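You operate a simulated robot arm through the tools that you are given. There is no shell and no other tool. Be economical: measure what you need, move in short steps, check, and stop when the job is done.

The job below is to be done with a simulated robot arm. You get a single attempt, and the scene is never put back.

Task
Put things in order on the basin side of the work table. At the end: the purple pack (marked "NETS") from the basin side of the work table stands where the white swatch roll twelve (marked "12") stood; the white swatch roll twelve stands where the black drain plug stood; the purple hot roller from the basin side of the work table stands where the purple pack stood; the black drain plug stands on top of the grey card; whatever was shut is shut again. Leave all else as you found it, and nothing knocked over.

The check looks at the end state, three seconds after you hand in, the way a careful person would. Anything else that was tipped, shoved, dropped, spilled or broken makes it a failure.

Robot
A 7-joint arm with a two-finger parallel gripper, fixed in place. Base frame: the origin is at the foot of the arm, x ahead of it, y to its left, z up; the work surface is at about z = 0. Readings come in mm, rad, newtons and seconds.
With the tool pointing down near the work surface it reaches from about 240 to 620 mm from the base axis. Its first joint turns from -1.152 to 1.152 rad. Payload 2.6 kg.
The TCP is the grasp point between the finger pads, 30 mm short of the fingertips. In the tool frame z runs along the fingers and y along their closing line. The gripper opens to 94 mm. The fingers are 28 mm wide and 10 mm thick; the gripper's body (50 by 96 mm) begins 55 mm behind the TCP.
Orientation is that of the tool frame in the base frame, as [roll, pitch, yaw] about the fixed x, y, z axes, in that order (R = Rz(yaw) Ry(pitch) Rx(roll)). With the fingers straight down and closing along the base's y, the tool's x points along the base's -x, its y along +y and its z along -z.

Tools
- The arm moves only by the tool apply_moves. Its argument "steps" is a list that holds one entry, the list of rows, each a list of 7 numbers: the shift along the tool's x, y, z in units of 300 mm (1.0 is 300 mm), then the turn, a rotation vector about the tool's x, y, z in units of 60 degrees (1.0 is 60 degrees), then the finger opening in mm, from 0 to 94. In form: [[[dx, dy, dz, ax, ay, az, gripper], ...]]. A call has 1 to 10 rows; each row is the pose to reach, as a shift and turn from the pose commanded when the call began, along the tool's axes at that moment. A call with a number of a shift or a turn outside -1 to 1 is refused whole. A row lasts 0.2 s, in which the tool goes at most 50 mm and 0.15 rad; a call with a longer step from one row to the next is refused whole, and so is a gripper value outside its range. Where a pose cannot be reached the arm comes as near as it can. A force on the tool above 40 N (or 10 N above the force at the start of the call, whichever is more), or a blocked arm, ends the call early, and 0.2 s more pass. Each finger travels about 72 mm/s and halts on what it meets, pressing with about 31 N; the grip force reading is that of the motor and also rises with nothing between the fingers. The clock runs only during rows and for 0.2 s after the last one: add rows that repeat a pose to give the fingers time. It gives the time, the measured TCP pose, the force on the tool (base axes), the opening and the grip force at its end, in the units of the frame above (readings bear some noise).
- Cameras (640 x 400 px; columns grow to the right, rows downward): "scene" is fixed at [48.6, 418.5, 554.1]; the picture's right is [-0.81, -0.59, 0.00], its down [-0.33, 0.45, -0.83] and it looks along [0.49, -0.67, -0.56] (base axes); focal length 345 px, centre (320, 200). "wrist" rides on the gripper at [76, 14, -103] in the tool frame; the picture's right is [-0.18, 0.98, 0.00], its down [-0.75, -0.14, -0.64] and it looks along [-0.63, -0.12, 0.77] (tool axes); focal length 243 px, centre (320, 200). There is no depth. A picture from a camera that has moved, and an enlarged one, comes with that camera's place and axes in the base frame and with its lens. The place of the scene camera against the robot may be out by one fixed shift of up to 25 mm in any direction.
- grab_frame(camera): a new picture of that camera. No time passes.
- close_up(camera, box): a new picture of the part [left, top, right, bottom] of that camera's present view, enlarged. No time passes.
- close_job(): hands the job in; it is judged then, once.

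Work in short steps. Places have to be worked out from the pictures, the camera data and where the tool is seen: move nearer, look again, correct. Check each grasp and each placing, and mend what went wrong. You have 120 turns and 64 pictures in all, those below and enlarged ones among them. Open the gripper and draw the arm clear of the work before you hand the job in, unless the task says otherwise; then end with one line.

The tools are called by a JSON object that holds its "name" and its "arguments". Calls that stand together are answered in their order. apply_moves: Moves the arm, as the interface text tells. Its arguments: {"type":"object","properties":{"steps":{"type":"array"}},"required":["steps"]} The other tools are called the same way: grab_frame (camera) takes a picture; close_up (camera, box) takes an enlarged picture of a part of a camera's view; close_job () hands the job in.

At the start:

```text
clock: 0.0
tcp_pos: [400.1, 55.4, 368.4]
tcp_rot: [3.141, 0.001, 3.141]
contact_force: [0.1, -0.2, -0.2]
grip_width: 94.1
gripper_force: 0.0
```

scene: 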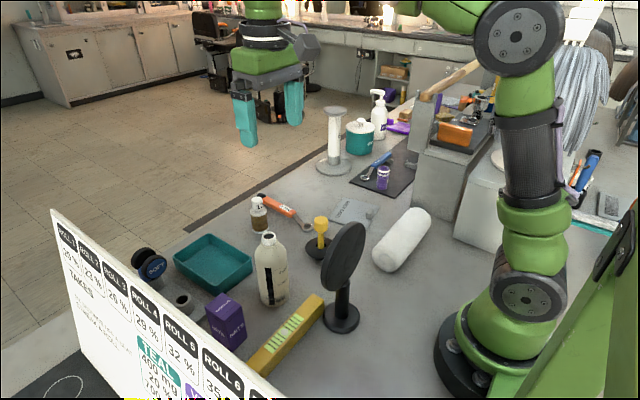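
wrist: 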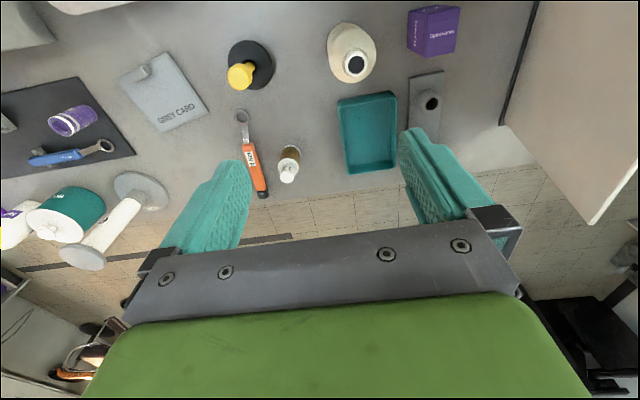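

I start by enlarging the scene view to identify the objects.

{"name": "close_up", "arguments": {"camera": "scene", "box": [120, 180, 360, 390]}}

{"name": "close_up", "arguments": {"camera": "scene", "box": [300, 80, 520, 280]}}

{"name": "close_up", "arguments": {"camera": "wrist", "box": [0, 0, 560, 280]}}

```text
1.90 times, centred on (240, 285) of scene
camera zoom: at [48.6, 418.5, 554.1], right [-0.81, -0.59, 0.0], down [-0.33, 0.45, -0.83], along [0.49, -0.67, -0.56], focal length 656 px, centre (472, 38)
```

zoom: 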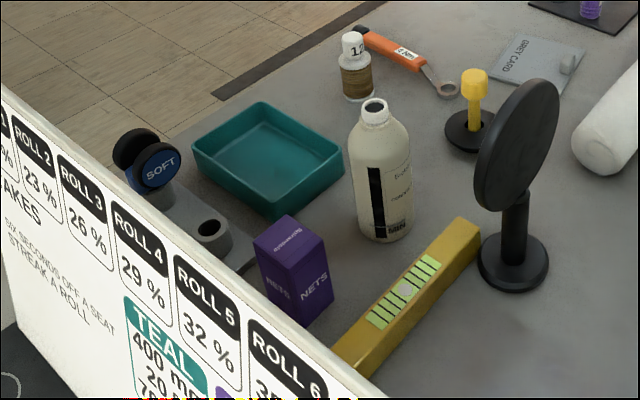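

```text
2.00 times, centred on (410, 180) of scene
camera zoom: at [48.6, 418.5, 554.1], right [-0.81, -0.59, 0.0], down [-0.33, 0.45, -0.83], along [0.49, -0.67, -0.56], focal length 689 px, centre (140, 240)
```

zoom: 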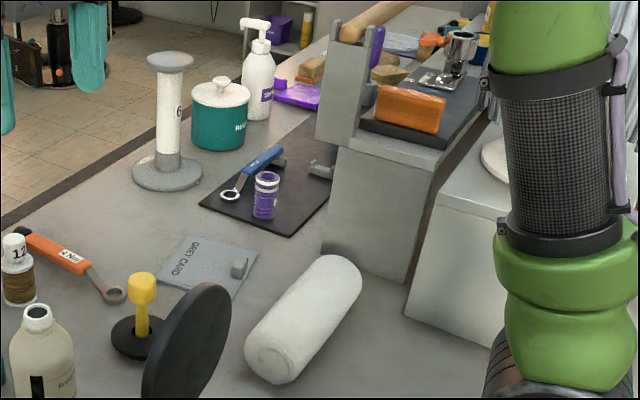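

```text
1.14 times, centred on (280, 140) of wrist
camera zoom: at [324.3, 70.1, 471.9], right [0.18, 0.98, 0.0], down [0.75, -0.14, 0.64], along [0.63, -0.12, -0.77], focal length 277 px, centre (366, 269)
```

zoom: 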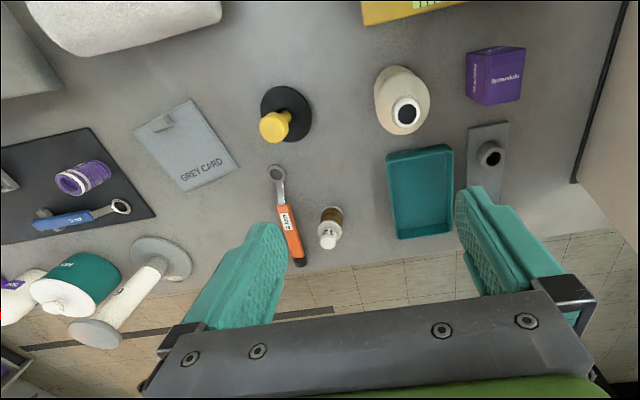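

The plug (black disc with yellow handle) looks to be near (391,-67), roll 12 near (566,-42), the pack near (390,230), and the roller near (415,-410). I'll shift the wrist above the plug for a better look.

{"name": "apply_moves", "arguments": {"steps": [[[0.04, -0.1, 0, 0, 0, 0, 94], [0.08, -0.22, 0, 0, 0, 0, 94], [0.14, -0.33, 0.07, 0, 0, 0, 94], [0.2, -0.407, 0.15, 0, 0, 0, 94], [0.233, -0.407, 0.227, 0, 0, 0, 94], [0.233, -0.407, 0.227, 0, 0, 0, 94]]]}}

{"name": "grab_frame", "arguments": {"camera": "wrist"}}

```text
clock: 1.4
tcp_pos: [329.1, -65.0, 301.2]
tcp_rot: [3.141, 0.0, 3.14]
contact_force: [0.4, -0.9, 0.0]
grip_width: 94.0
gripper_force: 0.2
```

```text
58 pictures are left
camera wrist: at [254.3, -52.4, 404.4], right [0.18, 0.98, 0.0], down [0.75, -0.14, 0.64], along [0.63, -0.12, -0.77], focal length 243 px, centre (320, 200)
```

wrist: 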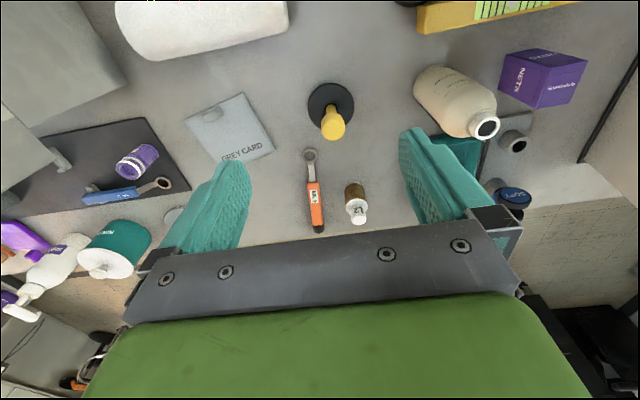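

Zooming for precise measurements of the plug, card and roll 12, and of the roller and its surroundings.

{"name": "close_up", "arguments": {"camera": "wrist", "box": [180, 70, 388, 200]}}

{"name": "close_up", "arguments": {"camera": "wrist", "box": [40, 100, 210, 210]}}

{"name": "close_up", "arguments": {"camera": "scene", "box": [240, 190, 400, 290]}}

```text
3.08 times, centred on (284, 135) of wrist
camera zoom: at [254.3, -52.4, 404.4], right [0.18, 0.98, 0.0], down [0.75, -0.14, 0.64], along [0.63, -0.12, -0.77], focal length 746 px, centre (431, 400)
```

zoom: 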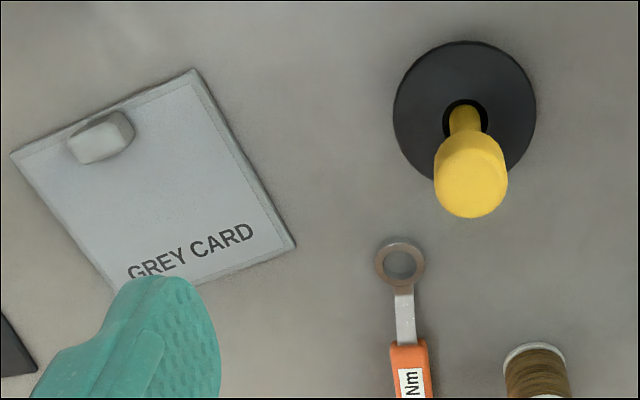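

```text
3.64 times, centred on (125, 155) of wrist
camera zoom: at [254.3, -52.4, 404.4], right [0.18, 0.98, 0.0], down [0.75, -0.14, 0.64], along [0.63, -0.12, -0.77], focal length 882 px, centre (1029, 364)
```

zoom: 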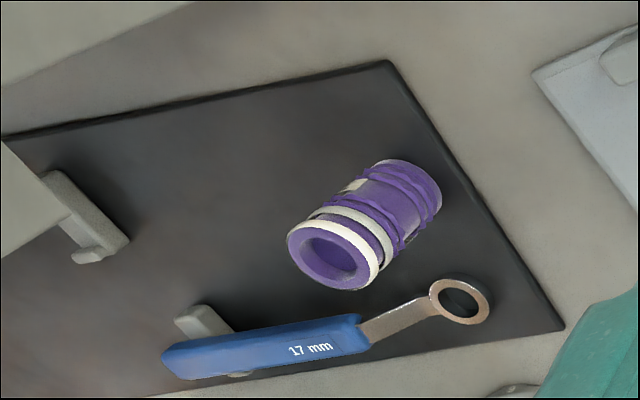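

```text
4.00 times, centred on (320, 240) of scene
camera zoom: at [48.6, 418.5, 554.1], right [-0.81, -0.59, 0.0], down [-0.33, 0.45, -0.83], along [0.49, -0.67, -0.56], focal length 1379 px, centre (320, 40)
```

zoom: 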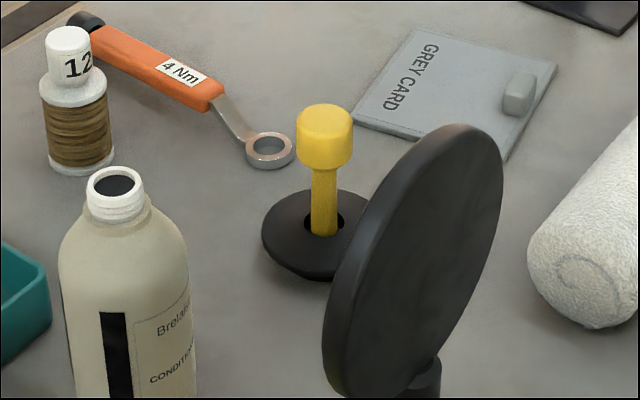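

The plug's disc is about 74 mm wide at roughly (389,-61), with a knob about 31 mm wide. I'll come down above it and compare it with the TCP's image point (320,187).

{"name": "apply_moves", "arguments": {"steps": [[[-0.07, 0, 0.1, 0, 0, 0, 94], [-0.14, 0, 0.2, 0, 0, 0, 94], [-0.2, 0.01, 0.3, 0, 0, 0, 94], [-0.213, 0.01, 0.403, 0, 0, 0, 94], [-0.213, 0.01, 0.403, 0, 0, 0, 94]]]}}

{"name": "grab_frame", "arguments": {"camera": "wrist"}}

```text
clock: 2.6
tcp_pos: [392.3, -59.9, 178.1]
tcp_rot: [3.141, 0.001, 3.141]
contact_force: [0.8, 0.6, 0.7]
grip_width: 94.1
gripper_force: 0.0
```

```text
54 pictures are left
camera wrist: at [317.0, -46.8, 281.0], right [0.18, 0.98, 0.0], down [0.75, -0.14, 0.64], along [0.63, -0.12, -0.77], focal length 243 px, centre (320, 200)
```

wrist: 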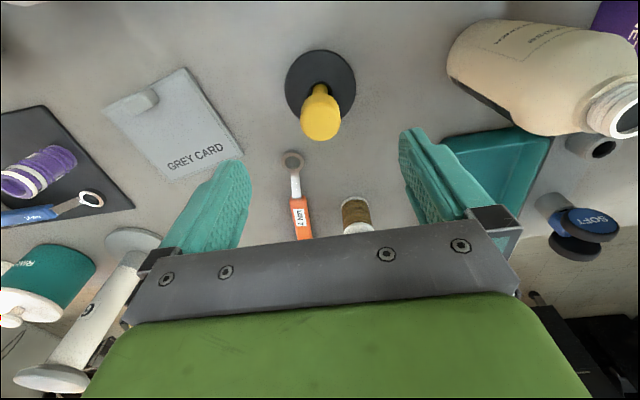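

The disc is at about (386,-60) and the knob top is at z≈100. I'll lower the TCP to knob height and check.

{"name": "apply_moves", "arguments": {"steps": [[[0.014, 0, 0.1, 0, 0, 0, 94], [0.014, 0, 0.2, 0, 0, 0, 94], [0.014, 0, 0.29, 0, 0, 0, 94], [0.014, 0, 0.29, 0, 0, 0, 94]]]}}

{"name": "grab_frame", "arguments": {"camera": "wrist"}}

{"name": "close_up", "arguments": {"camera": "scene", "box": [240, 150, 400, 290]}}

```text
clock: 3.6
tcp_pos: [390.3, -62.8, 93.4]
tcp_rot: [-3.141, 0.0, 3.141]
contact_force: [0.2, 0.5, 0.1]
grip_width: 94.1
gripper_force: 0.1
```

```text
53 pictures are left
camera wrist: at [313.9, -48.8, 195.8], right [0.19, 0.98, 0.0], down [0.75, -0.14, 0.64], along [0.63, -0.12, -0.77], focal length 243 px, centre (320, 200)
```

wrist: 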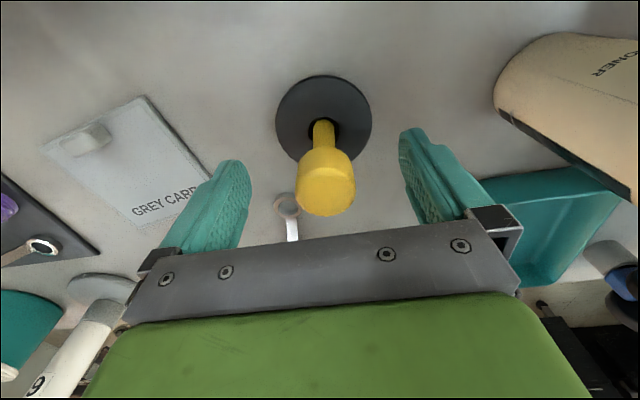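

```text
2.86 times, centred on (320, 220) of scene
camera zoom: at [48.6, 418.5, 554.1], right [-0.81, -0.59, 0.0], down [-0.33, 0.45, -0.83], along [0.49, -0.67, -0.56], focal length 985 px, centre (320, 143)
```

zoom: 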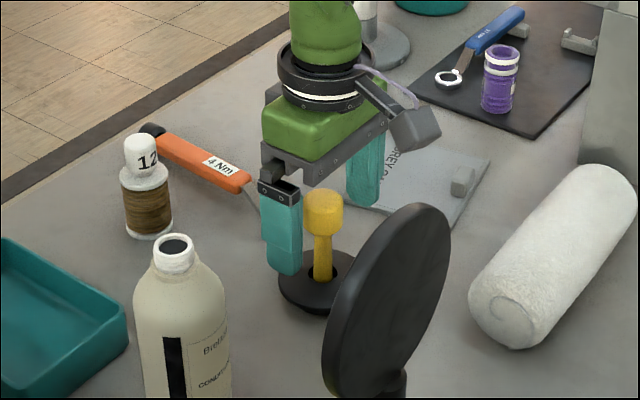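

The knob sits between the fingers, with its top at z≈103. I go 7 mm lower and close.

{"name": "apply_moves", "arguments": {"steps": [[[0.005, 0.006, 0.025, 0, 0, 0, 94], [0.005, 0.006, 0.025, 0, 0, 0, 60], [0.005, 0.006, 0.025, 0, 0, 0, 20], [0.005, 0.006, 0.025, 0, 0, 0, 20], [0.005, 0.006, 0.025, 0, 0, 0, 20], [0.005, 0.006, 0.025, 0, 0, 0, 20]]]}}

```text
clock: 5.0
tcp_pos: [388.2, -60.7, 85.2]
tcp_rot: [3.141, 0.0, -3.141]
contact_force: [-1.1, 0.9, 0.2]
grip_width: 30.7
gripper_force: 31.1
```

Gripped at 30.7 mm. I lift 20 mm to see whether the disc comes along.

{"name": "apply_moves", "arguments": {"steps": [[[0, 0, -0.035, 0, 0, 0, 20], [0, 0, -0.07, 0, 0, 0, 20], [0, 0, -0.1, 0, 0, 0, 20], [0, 0, -0.1, 0, 0, 0, 20]]]}}

{"name": "close_up", "arguments": {"camera": "scene", "box": [240, 150, 400, 290]}}

{"name": "grab_frame", "arguments": {"camera": "wrist"}}

```text
clock: 6.0
tcp_pos: [389.0, -62.1, 115.4]
tcp_rot: [-3.141, 0.0, 3.141]
contact_force: [-0.2, 0.3, -0.8]
grip_width: 30.4
gripper_force: 31.1
```

```text
2.86 times, centred on (320, 220) of scene
camera zoom: at [48.6, 418.5, 554.1], right [-0.81, -0.59, 0.0], down [-0.33, 0.45, -0.83], along [0.49, -0.67, -0.56], focal length 985 px, centre (320, 143)
```

zoom: 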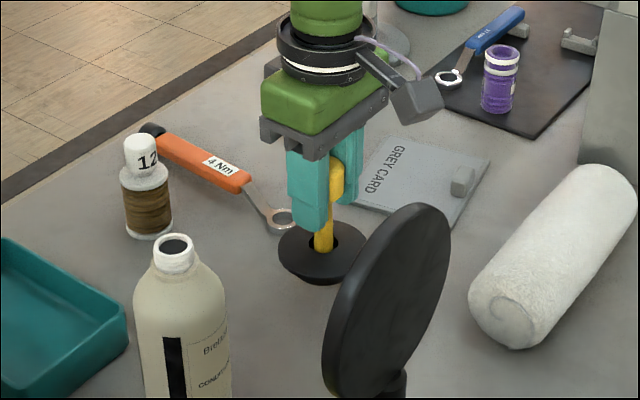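

```text
50 pictures are left
camera wrist: at [312.8, -47.4, 218.8], right [0.18, 0.98, 0.0], down [0.75, -0.14, 0.64], along [0.63, -0.12, -0.77], focal length 243 px, centre (320, 200)
```

wrist: 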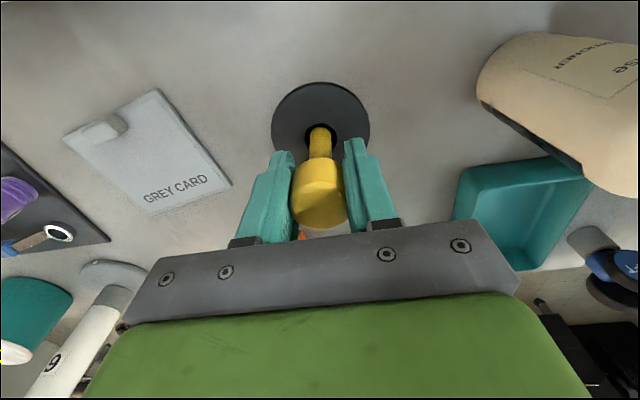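

The whole plug lifts. I carry it at safe height over the card's free area at about (421,-239).

{"name": "apply_moves", "arguments": {"steps": [[[0, 0, -0.1, 0, 0, 0, 20], [-0.02, -0.12, -0.15, 0, 0, 0, 20], [-0.04, -0.24, -0.15, 0, 0, 0, 20], [-0.06, -0.36, -0.15, 0, 0, 0, 20], [-0.09, -0.48, -0.15, 0, 0, 0, 20], [-0.11, -0.59, -0.15, 0, 0, 0, 20], [-0.11, -0.59, -0.1, 0, 0, 0, 20], [-0.11, -0.59, -0.03, 0, 0, 0, 20], [-0.11, -0.59, -0.03, 0, 0, 0, 20]]]}}

{"name": "grab_frame", "arguments": {"camera": "wrist"}}

{"name": "close_up", "arguments": {"camera": "scene", "box": [280, 110, 440, 250]}}

```text
clock: 8.0
tcp_pos: [421.9, -237.0, 124.2]
tcp_rot: [3.14, 0.001, 3.137]
contact_force: [0.7, -0.4, -0.5]
grip_width: 30.7
gripper_force: 30.9
```

```text
49 pictures are left
camera wrist: at [345.3, -223.2, 226.8], right [0.19, 0.98, 0.0], down [0.75, -0.14, 0.64], along [0.63, -0.12, -0.77], focal length 243 px, centre (320, 200)
```

wrist: 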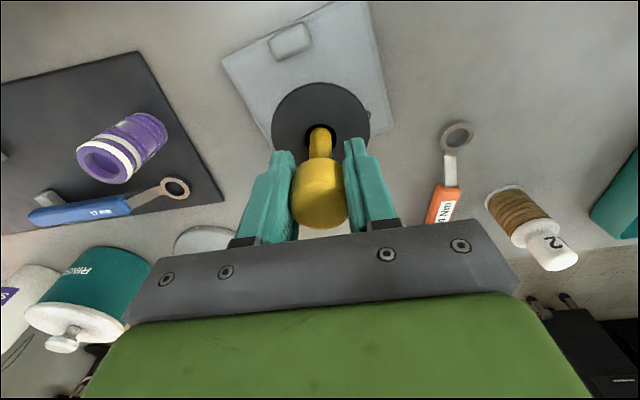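

```text
2.86 times, centred on (360, 180) of scene
camera zoom: at [48.6, 418.5, 554.1], right [-0.81, -0.59, 0.0], down [-0.33, 0.45, -0.83], along [0.49, -0.67, -0.56], focal length 985 px, centre (206, 257)
```

zoom: 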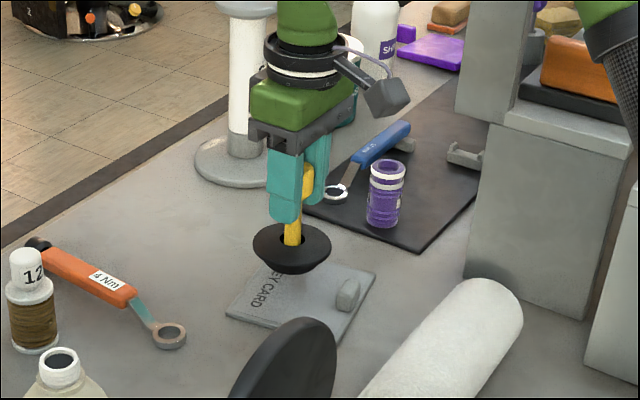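

The disc hovers over the free part of the card, clear of the peg. I shift 2 mm outward and lower it.

{"name": "apply_moves", "arguments": {"steps": [[[-0.008, -0.003, 0.04, 0, 0, 0, 20], [-0.008, -0.003, 0.08, 0, 0, 0, 20], [-0.008, -0.003, 0.1, 0, 0, 0, 20], [-0.008, -0.003, 0.107, 0, 0, 0, 20], [-0.008, -0.003, 0.107, 0, 0, 0, 20]]]}}

{"name": "close_up", "arguments": {"camera": "scene", "box": [310, 150, 410, 230]}}

```text
clock: 9.2
tcp_pos: [424.3, -240.1, 92.9]
tcp_rot: [-3.141, -0.001, 3.14]
contact_force: [-0.9, 0.9, -0.7]
grip_width: 30.5
gripper_force: 30.9
```

```text
5.00 times, centred on (360, 190) of scene
camera zoom: at [48.6, 418.5, 554.1], right [-0.81, -0.59, 0.0], down [-0.33, 0.45, -0.83], along [0.49, -0.67, -0.56], focal length 1723 px, centre (120, 250)
```

zoom: 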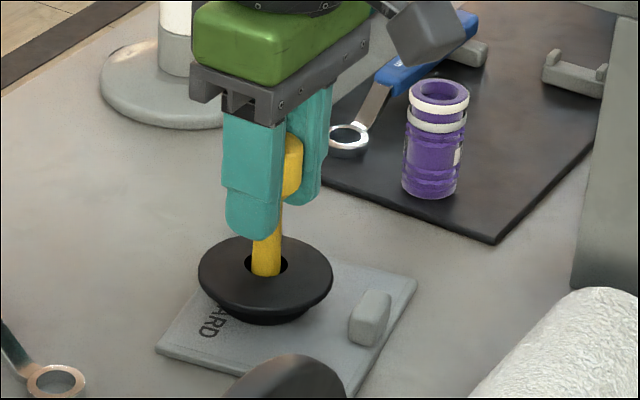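

Still a few mm above the card, so I lower it slowly until the force rises.

{"name": "apply_moves", "arguments": {"steps": [[[0, 0, 0.004, 0, 0, 0, 20], [0, 0, 0.008, 0, 0, 0, 20], [0, 0, 0.012, 0, 0, 0, 20], [0, 0, 0.012, 0, 0, 0, 20]]]}}

```text
clock: 10.2
tcp_pos: [424.7, -239.2, 91.1]
tcp_rot: [-3.14, 0.003, 3.14]
contact_force: [-4.5, 2.0, 21.2]
grip_width: 30.5
gripper_force: 31.3
```

Contact at z≈91. I ease off slightly, release, and rise.

{"name": "apply_moves", "arguments": {"steps": [[[0, 0, -0.006, 0, 0, 0, 20], [0, 0, -0.006, 0, 0, 0, 50], [0, 0, -0.006, 0, 0, 0, 80], [0, 0, -0.006, 0, 0, 0, 80], [0, 0, -0.05, 0, 0, 0, 80], [0, 0, -0.15, 0, 0, 0, 80], [0, 0, -0.3, 0, 0, 0, 80], [0, 0, -0.3, 0, 0, 0, 80]]]}}

{"name": "close_up", "arguments": {"camera": "scene", "box": [310, 150, 410, 230]}}

{"name": "grab_frame", "arguments": {"camera": "wrist"}}

```text
clock: 12.0
tcp_pos: [423.1, -239.6, 180.2]
tcp_rot: [-3.14, 0.0, 3.141]
contact_force: [0.2, 0.0, -0.2]
grip_width: 80.0
gripper_force: 0.1
```

```text
5.00 times, centred on (360, 190) of scene
camera zoom: at [48.6, 418.5, 554.1], right [-0.81, -0.59, 0.0], down [-0.33, 0.45, -0.83], along [0.49, -0.67, -0.56], focal length 1723 px, centre (120, 250)
```

zoom: 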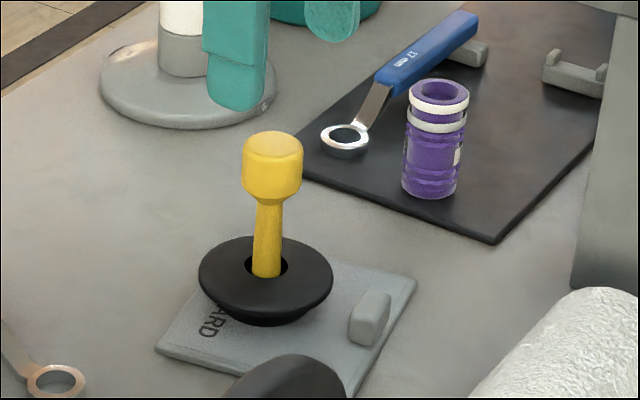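

```text
45 pictures are left
camera wrist: at [347.1, -226.2, 283.3], right [0.18, 0.98, 0.0], down [0.75, -0.14, 0.64], along [0.63, -0.12, -0.77], focal length 243 px, centre (320, 200)
```

wrist: 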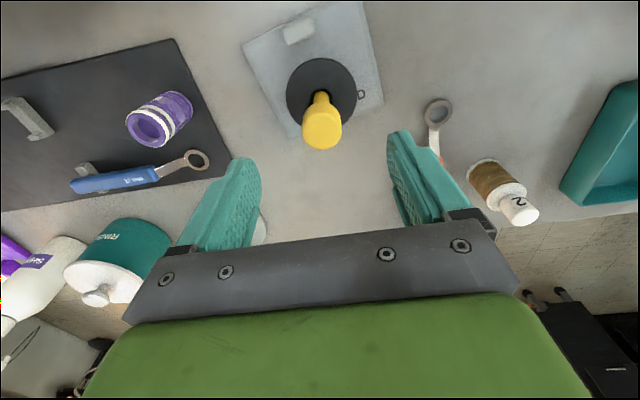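

The plug stands upright on the card. Roll 12 appears at about (567,-46); I move above it at safe height.

{"name": "apply_moves", "arguments": {"steps": [[[-0.05, 0.1, -0.05, 0, 0, 0, 80], [-0.12, 0.22, -0.06, 0, 0, 0, 80], [-0.19, 0.34, -0.06, 0, 0, 0, 80], [-0.27, 0.45, -0.06, 0, 0, 0, 80], [-0.35, 0.56, -0.06, 0, 0, 0, 80], [-0.43, 0.647, -0.06, 0, 0, 0, 80], [-0.47, 0.647, -0.06, 0, 0, 0, 80], [-0.47, 0.647, -0.06, 0, 0, 0, 80]]]}}

{"name": "grab_frame", "arguments": {"camera": "wrist"}}

```text
clock: 13.8
tcp_pos: [563.7, -43.6, 198.2]
tcp_rot: [3.14, 0.001, 3.138]
contact_force: [0.2, -0.3, -0.4]
grip_width: 80.0
gripper_force: 0.1
```

```text
44 pictures are left
camera wrist: at [489.3, -30.1, 300.0], right [0.18, 0.98, 0.0], down [0.75, -0.14, 0.64], along [0.63, -0.12, -0.77], focal length 243 px, centre (320, 200)
```

wrist: 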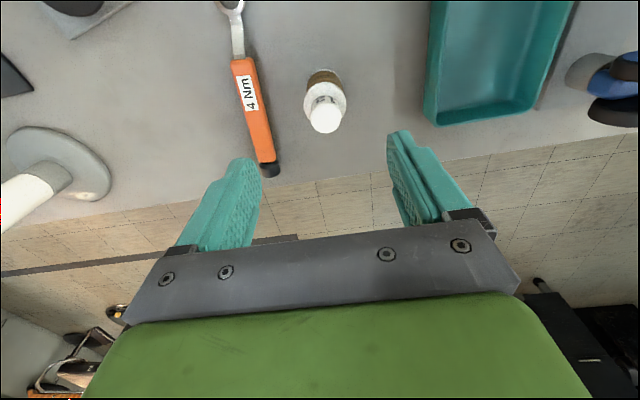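

Roll 12 sits at about (565,-40), around 105 mm tall. I descend partly and check alignment.

{"name": "apply_moves", "arguments": {"steps": [[[-0.003, 0.01, 0.1, 0, 0, 0, 80], [-0.003, 0.01, 0.2, 0, 0, 0, 80], [-0.003, 0.01, 0.3, 0, 0, 0, 80], [-0.003, 0.01, 0.35, 0, 0, 0, 80], [-0.003, 0.01, 0.35, 0, 0, 0, 80]]]}}

{"name": "grab_frame", "arguments": {"camera": "wrist"}}

{"name": "close_up", "arguments": {"camera": "scene", "box": [200, 120, 340, 250]}}

```text
clock: 15.0
tcp_pos: [566.6, -42.0, 90.0]
tcp_rot: [-3.141, 0.0, 3.14]
contact_force: [-1.0, -0.3, 0.1]
grip_width: 80.0
gripper_force: 0.1
```

```text
43 pictures are left
camera wrist: at [490.9, -27.8, 193.5], right [0.18, 0.98, 0.0], down [0.75, -0.14, 0.64], along [0.63, -0.12, -0.77], focal length 243 px, centre (320, 200)
```

wrist: 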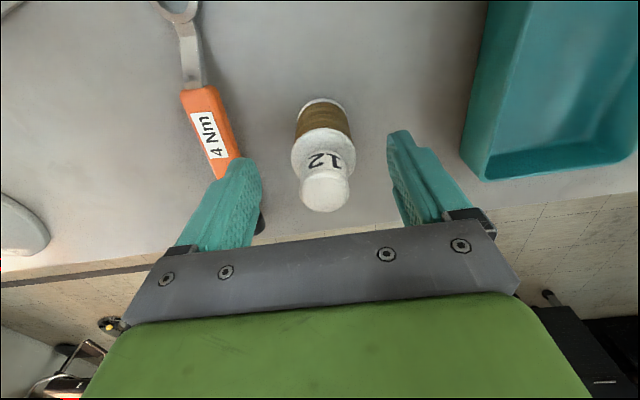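

```text
3.08 times, centred on (270, 185) of scene
camera zoom: at [48.6, 418.5, 554.1], right [-0.81, -0.59, 0.0], down [-0.33, 0.45, -0.83], along [0.49, -0.67, -0.56], focal length 1060 px, centre (474, 246)
```

zoom: 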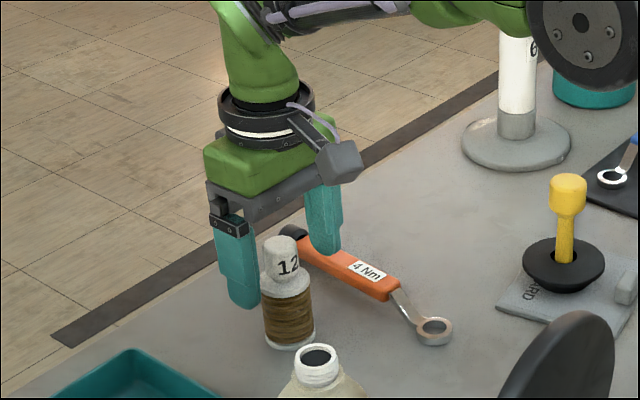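

The roll's top is at z≈95 and its centre at about (564.5,-39.5). I lower to z≈52 (the palm stays clear of the cap) and close.

{"name": "apply_moves", "arguments": {"steps": [[[0.005, 0.007, 0.07, 0, 0, 0, 80], [0.005, 0.007, 0.127, 0, 0, 0, 80], [0.005, 0.007, 0.127, 0, 0, 0, 55], [0.005, 0.007, 0.127, 0, 0, 0, 30], [0.005, 0.007, 0.127, 0, 0, 0, 30], [0.005, 0.007, 0.127, 0, 0, 0, 30], [0.005, 0.007, 0.127, 0, 0, 0, 30]]]}}

{"name": "close_up", "arguments": {"camera": "scene", "box": [200, 120, 340, 250]}}

```text
clock: 16.6
tcp_pos: [565.1, -38.8, 54.4]
tcp_rot: [3.142, -0.001, 3.139]
contact_force: [0.4, 0.8, -0.4]
grip_width: 43.2
gripper_force: 31.3
```

```text
3.08 times, centred on (270, 185) of scene
camera zoom: at [48.6, 418.5, 554.1], right [-0.81, -0.59, 0.0], down [-0.33, 0.45, -0.83], along [0.49, -0.67, -0.56], focal length 1060 px, centre (474, 246)
```

zoom: 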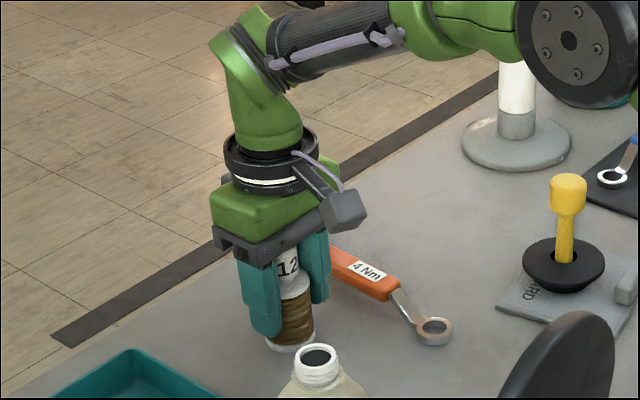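

Holding roll 12 at 43 mm. I lift it and carry it to the plug's former place (387,-61).

{"name": "apply_moves", "arguments": {"steps": [[[0, 0, -0.1, 0, 0, 0, 30], [0.02, 0, -0.2, 0, 0, 0, 30], [0.15, -0.02, -0.2, 0, 0, 0, 30], [0.28, -0.04, -0.2, 0, 0, 0, 30], [0.41, -0.06, -0.2, 0, 0, 0, 30], [0.54, -0.073, -0.2, 0, 0, 0, 30], [0.592, -0.073, -0.18, 0, 0, 0, 30], [0.592, -0.073, -0.08, 0, 0, 0, 30], [0.592, -0.073, -0.025, 0, 0, 0, 30], [0.592, -0.073, -0.025, 0, 0, 0, 30]]]}}

{"name": "close_up", "arguments": {"camera": "scene", "box": [240, 150, 400, 290]}}

```text
clock: 18.8
tcp_pos: [387.6, -62.5, 61.0]
tcp_rot: [3.141, -0.001, 3.139]
contact_force: [0.2, 0.0, -0.1]
grip_width: 43.5
gripper_force: 31.3
```

```text
2.86 times, centred on (320, 220) of scene
camera zoom: at [48.6, 418.5, 554.1], right [-0.81, -0.59, 0.0], down [-0.33, 0.45, -0.83], along [0.49, -0.67, -0.56], focal length 985 px, centre (320, 143)
```

zoom: 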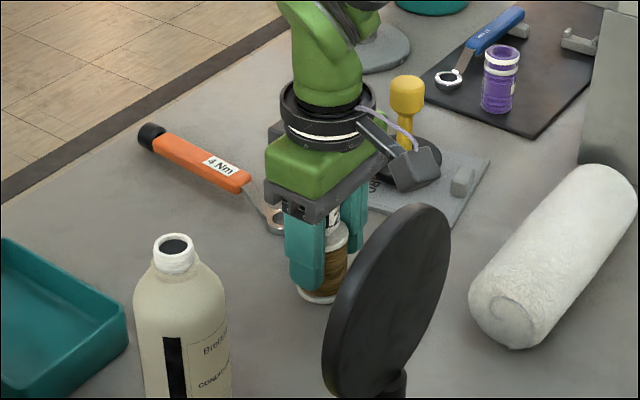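

Over the plug's spot, about 6 mm up. I correct y by 1.5 mm and lower it slowly to contact.

{"name": "apply_moves", "arguments": {"steps": [[[0, 0.005, 0.01, 0, 0, 0, 30], [0, 0.005, 0.016, 0, 0, 0, 30], [0, 0.005, 0.022, 0, 0, 0, 30], [0, 0.005, 0.026, 0, 0, 0, 30], [0, 0.005, 0.026, 0, 0, 0, 30]]]}}

```text
clock: 20.0
tcp_pos: [386.5, -60.4, 53.3]
tcp_rot: [3.141, 0.003, 3.142]
contact_force: [-4.5, -0.2, 14.0]
grip_width: 43.5
gripper_force: 31.6
```

Contact. I release and rise.

{"name": "apply_moves", "arguments": {"steps": [[[0, 0, -0.004, 0, 0, 0, 30], [0, 0, -0.004, 0, 0, 0, 60], [0, 0, -0.004, 0, 0, 0, 80], [0, 0, -0.004, 0, 0, 0, 80], [0, 0, -0.1, 0, 0, 0, 80], [0, 0, -0.25, 0, 0, 0, 80], [0, 0, -0.4, 0, 0, 0, 80], [0, 0, -0.55, 0, 0, 0, 80], [0, 0, -0.6, 0, 0, 0, 80], [0, 0, -0.6, 0, 0, 0, 80]]]}}

{"name": "grab_frame", "arguments": {"camera": "wrist"}}

{"name": "close_up", "arguments": {"camera": "scene", "box": [140, 220, 380, 360]}}

```text
clock: 22.2
tcp_pos: [385.9, -60.0, 234.1]
tcp_rot: [-3.14, 0.0, 3.141]
contact_force: [0.3, 0.3, -0.2]
grip_width: 80.2
gripper_force: 0.1
```

```text
39 pictures are left
camera wrist: at [310.8, -45.5, 336.8], right [0.18, 0.98, 0.0], down [0.75, -0.14, 0.64], along [0.63, -0.12, -0.77], focal length 243 px, centre (320, 200)
```

wrist: 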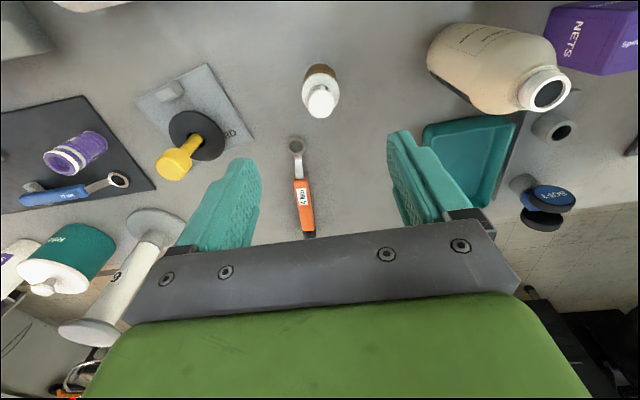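

```text
2.67 times, centred on (260, 290) of scene
camera zoom: at [48.6, 418.5, 554.1], right [-0.81, -0.59, 0.0], down [-0.33, 0.45, -0.83], along [0.49, -0.67, -0.56], focal length 919 px, centre (480, -40)
```

zoom: 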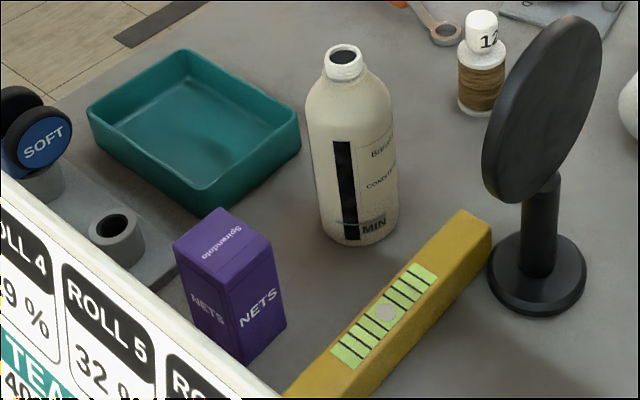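

Roll 12 stands in place. The bottle is about 165 mm tall, so I rise to z≈265 and pass over it to look at the pack.

{"name": "apply_moves", "arguments": {"steps": [[[0, 0, -0.11, 0, 0, 0, 80], [0, 0.13, -0.11, 0, 0, 0, 80], [0, 0.28, -0.11, 0, 0, 0, 80], [0, 0.43, -0.11, 0, 0, 0, 80], [0, 0.58, -0.11, 0, 0, 0, 80], [0, 0.73, -0.11, 0, 0, 0, 80], [0.03, 0.84, -0.11, 0, 0, 0, 80], [0.12, 0.867, -0.11, 0, 0, 0, 80], [0.12, 0.867, -0.11, 0, 0, 0, 80]]]}}

{"name": "grab_frame", "arguments": {"camera": "wrist"}}

```text
clock: 24.2
tcp_pos: [350.4, 200.1, 265.9]
tcp_rot: [3.14, -0.001, 3.141]
contact_force: [-0.4, -0.4, -0.4]
grip_width: 80.2
gripper_force: 0.0
```

```text
37 pictures are left
camera wrist: at [275.1, 213.7, 369.2], right [0.18, 0.98, 0.0], down [0.75, -0.14, 0.64], along [0.63, -0.12, -0.77], focal length 243 px, centre (320, 200)
```

wrist: 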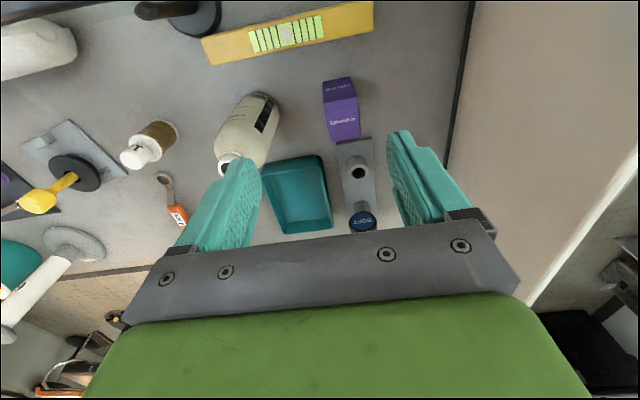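

{"name": "close_up", "arguments": {"camera": "wrist", "box": [270, 60, 430, 160]}}

```text
4.00 times, centred on (350, 110) of wrist
camera zoom: at [275.1, 213.7, 369.2], right [0.18, 0.98, 0.0], down [0.75, -0.14, 0.64], along [0.63, -0.12, -0.77], focal length 970 px, centre (200, 560)
```

zoom: 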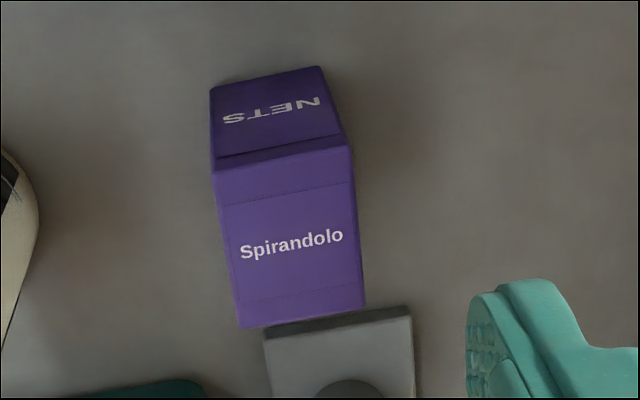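

The pack measures about x 366–414, y 200–239, 89 mm high, with its centre at (390,219.5). I move over it and partly down.

{"name": "apply_moves", "arguments": {"steps": [[[-0.1, 0.05, 0, 0, 0, 0, 80], [-0.132, 0.065, 0.1, 0, 0, 0, 80], [-0.132, 0.065, 0.25, 0, 0, 0, 80], [-0.132, 0.065, 0.38, 0, 0, 0, 80], [-0.132, 0.065, 0.42, 0, 0, 0, 80], [-0.132, 0.065, 0.42, 0, 0, 0, 80]]]}}

{"name": "grab_frame", "arguments": {"camera": "wrist"}}

{"name": "grab_frame", "arguments": {"camera": "scene"}}

```text
clock: 25.6
tcp_pos: [391.0, 219.4, 140.6]
tcp_rot: [-3.142, 0.001, 3.141]
contact_force: [-0.2, 0.8, -0.2]
grip_width: 80.0
gripper_force: 0.0
```

```text
35 pictures are left
camera wrist: at [315.5, 233.5, 243.2], right [0.19, 0.98, 0.0], down [0.75, -0.14, 0.64], along [0.63, -0.12, -0.77], focal length 243 px, centre (320, 200)
```

wrist: 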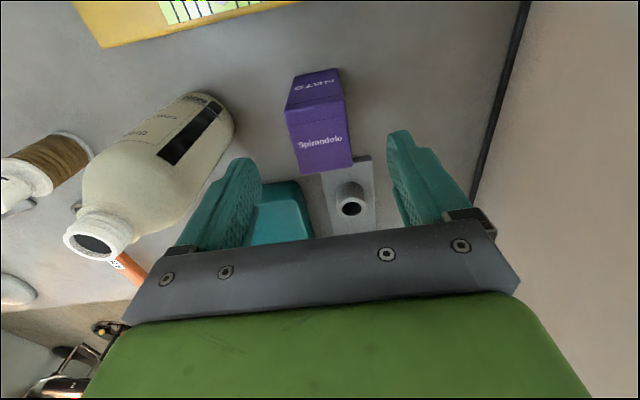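

```text
34 pictures are left
```

scene: 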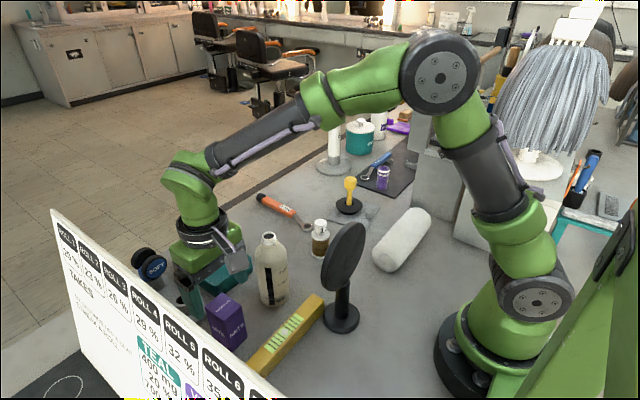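

Alignment is good. I descend to z≈50 and close on the pack.

{"name": "apply_moves", "arguments": {"steps": [[[0.005, 0, 0.1, 0, 0, 0, 80], [0.005, 0, 0.2, 0, 0, 0, 80], [0.005, 0, 0.295, 0, 0, 0, 80], [0.005, 0, 0.295, 0, 0, 0, 80], [0.005, 0, 0.295, 0, 0, 0, 50], [0.005, 0, 0.295, 0, 0, 0, 32], [0.005, 0, 0.295, 0, 0, 0, 32], [0.005, 0, 0.295, 0, 0, 0, 32], [0.005, 0, 0.295, 0, 0, 0, 32]]]}}

{"name": "grab_frame", "arguments": {"camera": "wrist"}}

```text
clock: 27.6
tcp_pos: [388.6, 218.5, 52.1]
tcp_rot: [3.141, 0.0, -3.14]
contact_force: [0.2, -0.4, -0.7]
grip_width: 44.0
gripper_force: 31.0
```

```text
33 pictures are left
camera wrist: at [313.0, 232.6, 155.4], right [0.18, 0.98, 0.0], down [0.75, -0.14, 0.64], along [0.63, -0.12, -0.77], focal length 243 px, centre (320, 200)
```

wrist: 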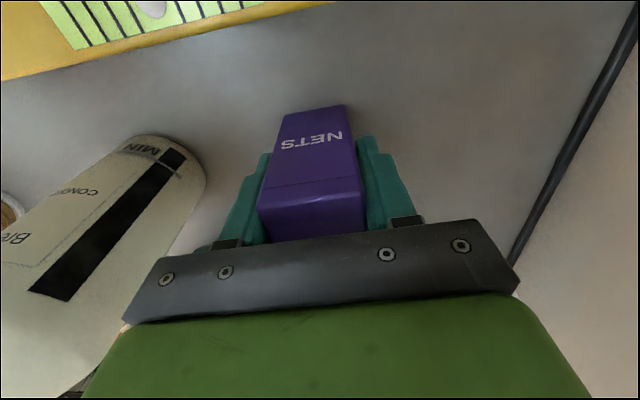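

Holding the pack (44 mm). I lift it high, clear of the bottle.

{"name": "apply_moves", "arguments": {"steps": [[[0, 0, -0.1, 0, 0, 0, 32], [0, 0, -0.22, 0, 0, 0, 32], [0, 0, -0.36, 0, 0, 0, 32], [0, 0, -0.5, 0, 0, 0, 32], [0, 0, -0.65, 0, 0, 0, 32], [-0.05, -0.1, -0.65, 0, 0, 0, 32], [-0.13, -0.22, -0.65, 0, 0, 0, 32], [-0.21, -0.34, -0.65, 0, 0, 0, 32], [-0.29, -0.46, -0.65, 0, 0, 0, 32], [-0.29, -0.46, -0.65, 0, 0, 0, 32]]]}}

{"name": "apply_moves", "arguments": {"steps": [[[-0.07, -0.12, 0, 0, 0, 0, 32], [-0.15, -0.24, 0, 0, 0, 0, 32], [-0.23, -0.35, 0, 0, 0, 0, 32], [-0.29, -0.398, 0.05, 0, 0, 0, 32], [-0.29, -0.398, 0.2, 0, 0, 0, 32], [-0.29, -0.398, 0.35, 0, 0, 0, 32], [-0.29, -0.398, 0.48, 0, 0, 0, 32], [-0.29, -0.398, 0.58, 0, 0, 0, 32], [-0.29, -0.398, 0.58, 0, 0, 0, 32]]]}}

{"name": "close_up", "arguments": {"camera": "scene", "box": [180, 140, 340, 260]}}

{"name": "grab_frame", "arguments": {"camera": "wrist"}}

```text
clock: 29.8
tcp_pos: [474.7, 82.4, 247.0]
tcp_rot: [3.14, 0.001, -3.14]
contact_force: [-0.2, 0.3, -0.9]
grip_width: 43.7
gripper_force: 30.9
```

```text
clock: 31.8
tcp_pos: [563.8, -37.6, 73.8]
tcp_rot: [3.14, 0.001, 3.14]
contact_force: [0.6, -0.3, -0.4]
grip_width: 43.6
gripper_force: 30.4
```

```text
3.33 times, centred on (260, 200) of scene
camera zoom: at [48.6, 418.5, 554.1], right [-0.81, -0.59, 0.0], down [-0.33, 0.45, -0.83], along [0.49, -0.67, -0.56], focal length 1149 px, centre (520, 200)
```

zoom: 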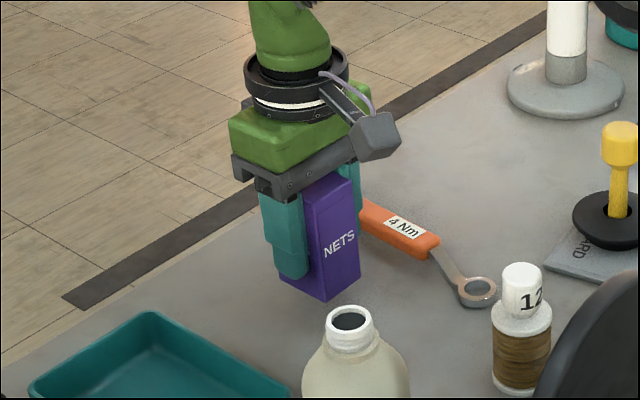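

```text
31 pictures are left
camera wrist: at [487.9, -23.4, 176.7], right [0.18, 0.98, 0.0], down [0.75, -0.14, 0.64], along [0.63, -0.12, -0.77], focal length 243 px, centre (320, 200)
```

wrist: 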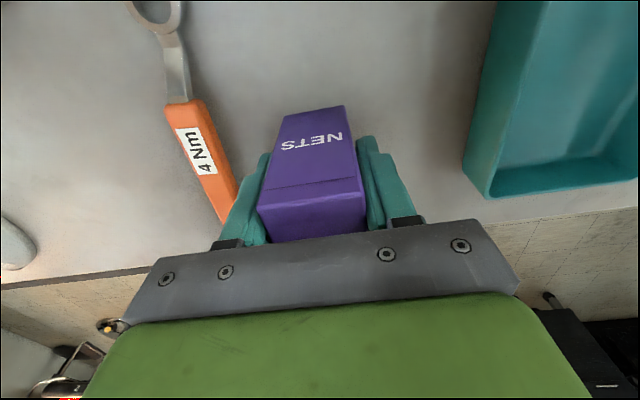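

In place above the target. I lower the pack the remaining 20 mm to contact.

{"name": "apply_moves", "arguments": {"steps": [[[0.001, -0.004, 0.03, 0, 0, 0, 32], [0.001, -0.004, 0.055, 0, 0, 0, 32], [0.001, -0.004, 0.065, 0, 0, 0, 32], [0.001, -0.004, 0.071, 0, 0, 0, 32], [0.001, -0.004, 0.077, 0, 0, 0, 32], [0.001, -0.004, 0.077, 0, 0, 0, 32]]]}}

```text
clock: 33.2
tcp_pos: [563.0, -39.3, 52.0]
tcp_rot: [3.141, 0.001, 3.14]
contact_force: [-5.4, 0.8, 14.9]
grip_width: 43.7
gripper_force: 31.1
```

Contact. I release and rise.

{"name": "apply_moves", "arguments": {"steps": [[[0, 0, -0.004, 0, 0, 0, 32], [0, 0, -0.004, 0, 0, 0, 55], [0, 0, -0.004, 0, 0, 0, 75], [0, 0, -0.004, 0, 0, 0, 75], [0, 0, -0.1, 0, 0, 0, 75], [0, 0, -0.25, 0, 0, 0, 75], [0, 0, -0.4, 0, 0, 0, 75], [0, 0, -0.5, 0, 0, 0, 75], [0, 0, -0.5, 0, 0, 0, 75]]]}}

{"name": "grab_frame", "arguments": {"camera": "wrist"}}

{"name": "close_up", "arguments": {"camera": "scene", "box": [240, 110, 480, 260]}}

```text
clock: 35.2
tcp_pos: [561.8, -39.1, 199.5]
tcp_rot: [-3.141, 0.001, -3.142]
contact_force: [-1.3, 0.1, -1.0]
grip_width: 75.0
gripper_force: 0.0
```

```text
30 pictures are left
camera wrist: at [485.9, -24.7, 302.7], right [0.18, 0.98, 0.0], down [0.75, -0.14, 0.64], along [0.63, -0.12, -0.77], focal length 243 px, centre (320, 200)
```

wrist: 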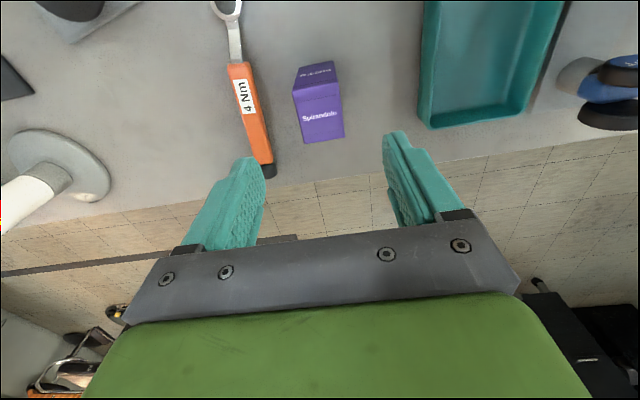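

```text
2.67 times, centred on (360, 185) of scene
camera zoom: at [48.6, 418.5, 554.1], right [-0.81, -0.59, 0.0], down [-0.33, 0.45, -0.83], along [0.49, -0.67, -0.56], focal length 919 px, centre (213, 240)
```

zoom: 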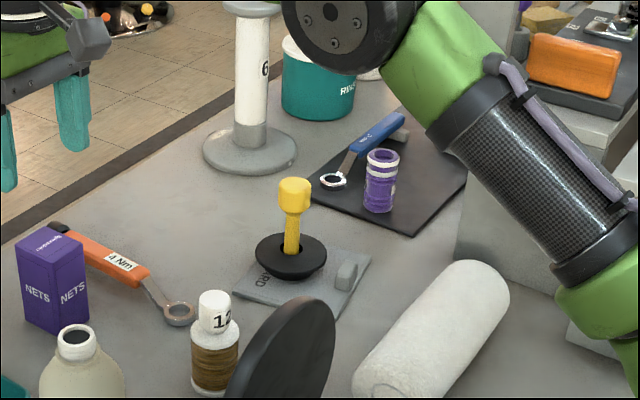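

The pack is placed. The roller stands near (412,-400), close to the cabinet at lower x. I turn the tool by 45° so the camera side faces the base, and travel there high.

{"name": "apply_moves", "arguments": {"steps": [[[0.03, -0.06, -0.1, 0, 0, 0.11, 75], [0.08, -0.15, -0.133, 0, 0, 0.22, 75], [0.14, -0.25, -0.133, 0, 0, 0.34, 75], [0.2, -0.36, -0.133, 0, 0, 0.45, 75], [0.27, -0.46, -0.133, 0, 0, 0.57, 75], [0.34, -0.56, -0.133, 0, 0, 0.68, 75], [0.39, -0.66, -0.133, 0, 0, 0.75, 75], [0.44, -0.78, -0.133, 0, 0, 0.75, 75], [0.49, -0.9, -0.133, 0, 0, 0.75, 75], [0.49, -0.9, -0.133, 0, 0, 0.75, 75]]]}}

{"name": "grab_frame", "arguments": {"camera": "wrist"}}

{"name": "grab_frame", "arguments": {"camera": "scene"}}

```text
clock: 37.4
tcp_pos: [414.9, -310.5, 238.8]
tcp_rot: [3.141, 0.0, 2.357]
contact_force: [0.4, -0.5, -0.6]
grip_width: 74.9
gripper_force: 0.0
```

```text
28 pictures are left
camera wrist: at [371.9, -246.4, 340.8], right [0.83, 0.56, 0.0], down [0.43, -0.63, 0.64], along [0.36, -0.53, -0.77], focal length 243 px, centre (320, 200)
```

wrist: 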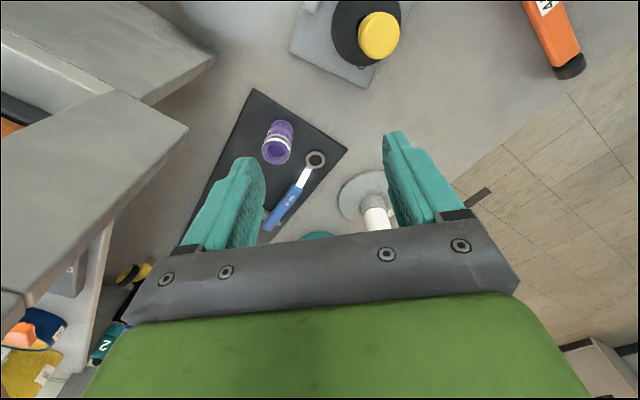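

```text
27 pictures are left
```

scene: 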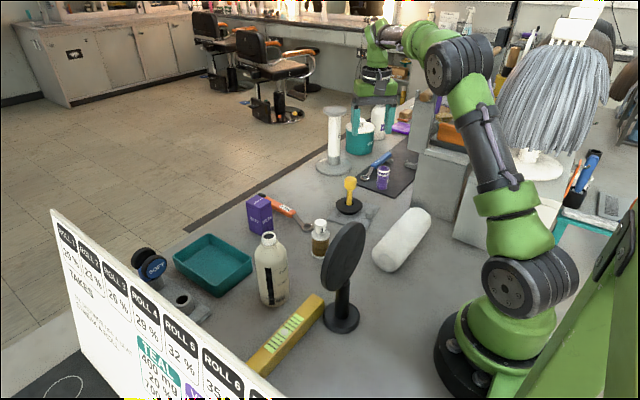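

I need the cabinet and upright beside the roller measured before descending, so I enlarge both views.

{"name": "close_up", "arguments": {"camera": "scene", "box": [350, 80, 480, 200]}}

{"name": "close_up", "arguments": {"camera": "wrist", "box": [200, 80, 360, 240]}}

```text
3.33 times, centred on (415, 140) of scene
camera zoom: at [48.6, 418.5, 554.1], right [-0.81, -0.59, 0.0], down [-0.33, 0.45, -0.83], along [0.49, -0.67, -0.56], focal length 1149 px, centre (3, 400)
```

zoom: 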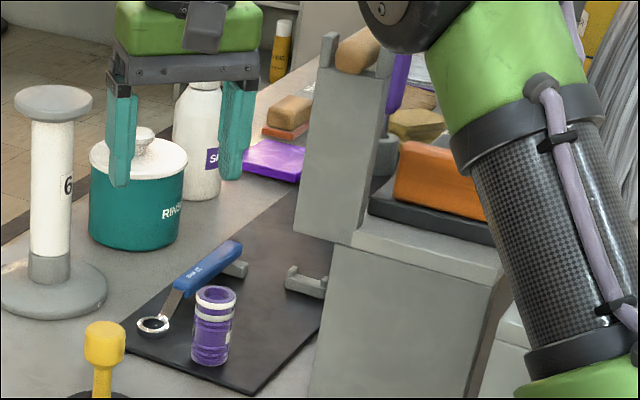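

```text
2.50 times, centred on (280, 160) of wrist
camera zoom: at [371.9, -246.4, 340.8], right [0.83, 0.56, 0.0], down [0.43, -0.63, 0.64], along [0.36, -0.53, -0.77], focal length 606 px, centre (420, 300)
```

zoom: 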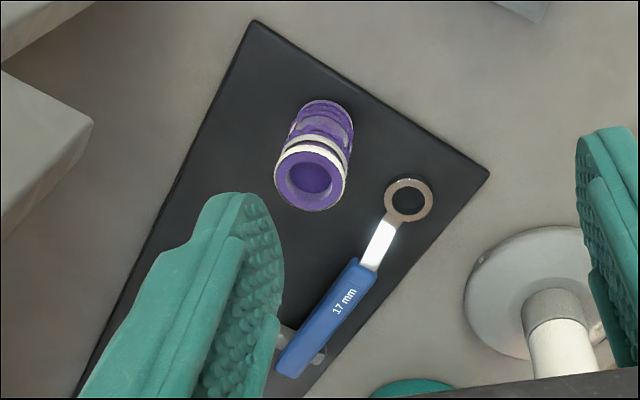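

The panel overhangs at about x<338, y<-362, z 171–301, right beside the arm's line to the roller. So I'll grasp with the tool leaning away from it (25°). First I yaw the tool.

{"name": "apply_moves", "arguments": {"steps": [[[0, 0, 0, 0, 0, 0.14, 60], [0, 0, 0, 0, 0, 0.28, 60], [0, 0, 0, 0, 0, 0.42, 60], [0, 0, 0, 0, 0, 0.56, 60], [0, 0, 0, 0, 0, 0.7, 60], [0, 0, 0, 0, 0, 0.84, 60], [0, 0, 0, 0, 0, 0.98, 60], [0, 0, 0, 0, 0, 0.98, 60]]]}}

{"name": "apply_moves", "arguments": {"steps": [[[0, 0, 0, 0, 0, 0.14, 60], [0, 0, 0, 0, 0, 0.25, 60], [0, 0, 0, 0, 0, 0.25, 60]]]}}

{"name": "apply_moves", "arguments": {"steps": [[[0, 0, 0, 0, -0.14, 0, 60], [0, 0, 0, 0, -0.28, 0, 60], [0, 0, 0, 0, -0.417, 0, 60], [0, 0, 0, 0, -0.417, 0, 60]]]}}

{"name": "grab_frame", "arguments": {"camera": "wrist"}}

{"name": "grab_frame", "arguments": {"camera": "scene"}}

```text
clock: 39.2
tcp_pos: [414.5, -309.7, 240.2]
tcp_rot: [-3.141, 0.0, 1.327]
contact_force: [0.8, 0.4, 0.1]
grip_width: 59.9
gripper_force: 0.0
```

```text
clock: 40.0
tcp_pos: [415.4, -308.5, 240.1]
tcp_rot: [3.141, 0.001, 1.067]
contact_force: [0.2, -0.1, 0.1]
grip_width: 59.9
gripper_force: 0.2
```

```text
clock: 41.0
tcp_pos: [415.1, -310.5, 239.1]
tcp_rot: [-3.14, 0.438, 1.066]
contact_force: [0.4, 0.5, 0.1]
grip_width: 59.8
gripper_force: 0.0
```

```text
24 pictures are left
camera wrist: at [482.6, -218.3, 300.4], right [0.78, -0.62, 0.08], down [-0.32, -0.29, 0.9], along [-0.54, -0.73, -0.43], focal length 243 px, centre (320, 200)
```

wrist: 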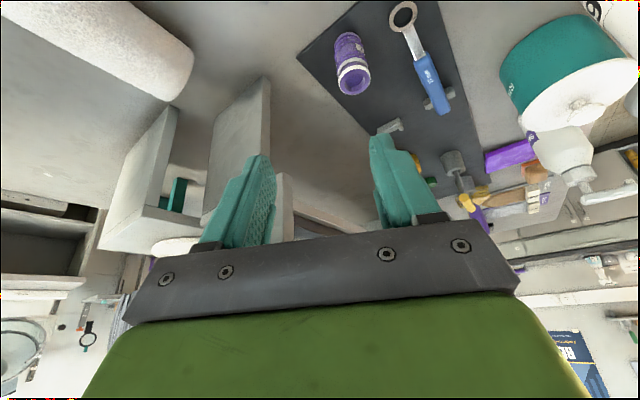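

```text
23 pictures are left
```

scene: 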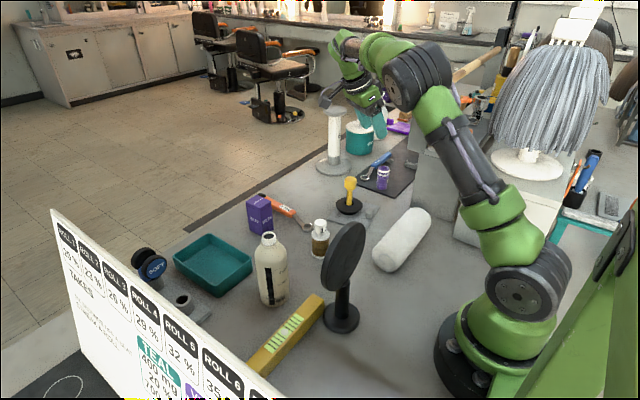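

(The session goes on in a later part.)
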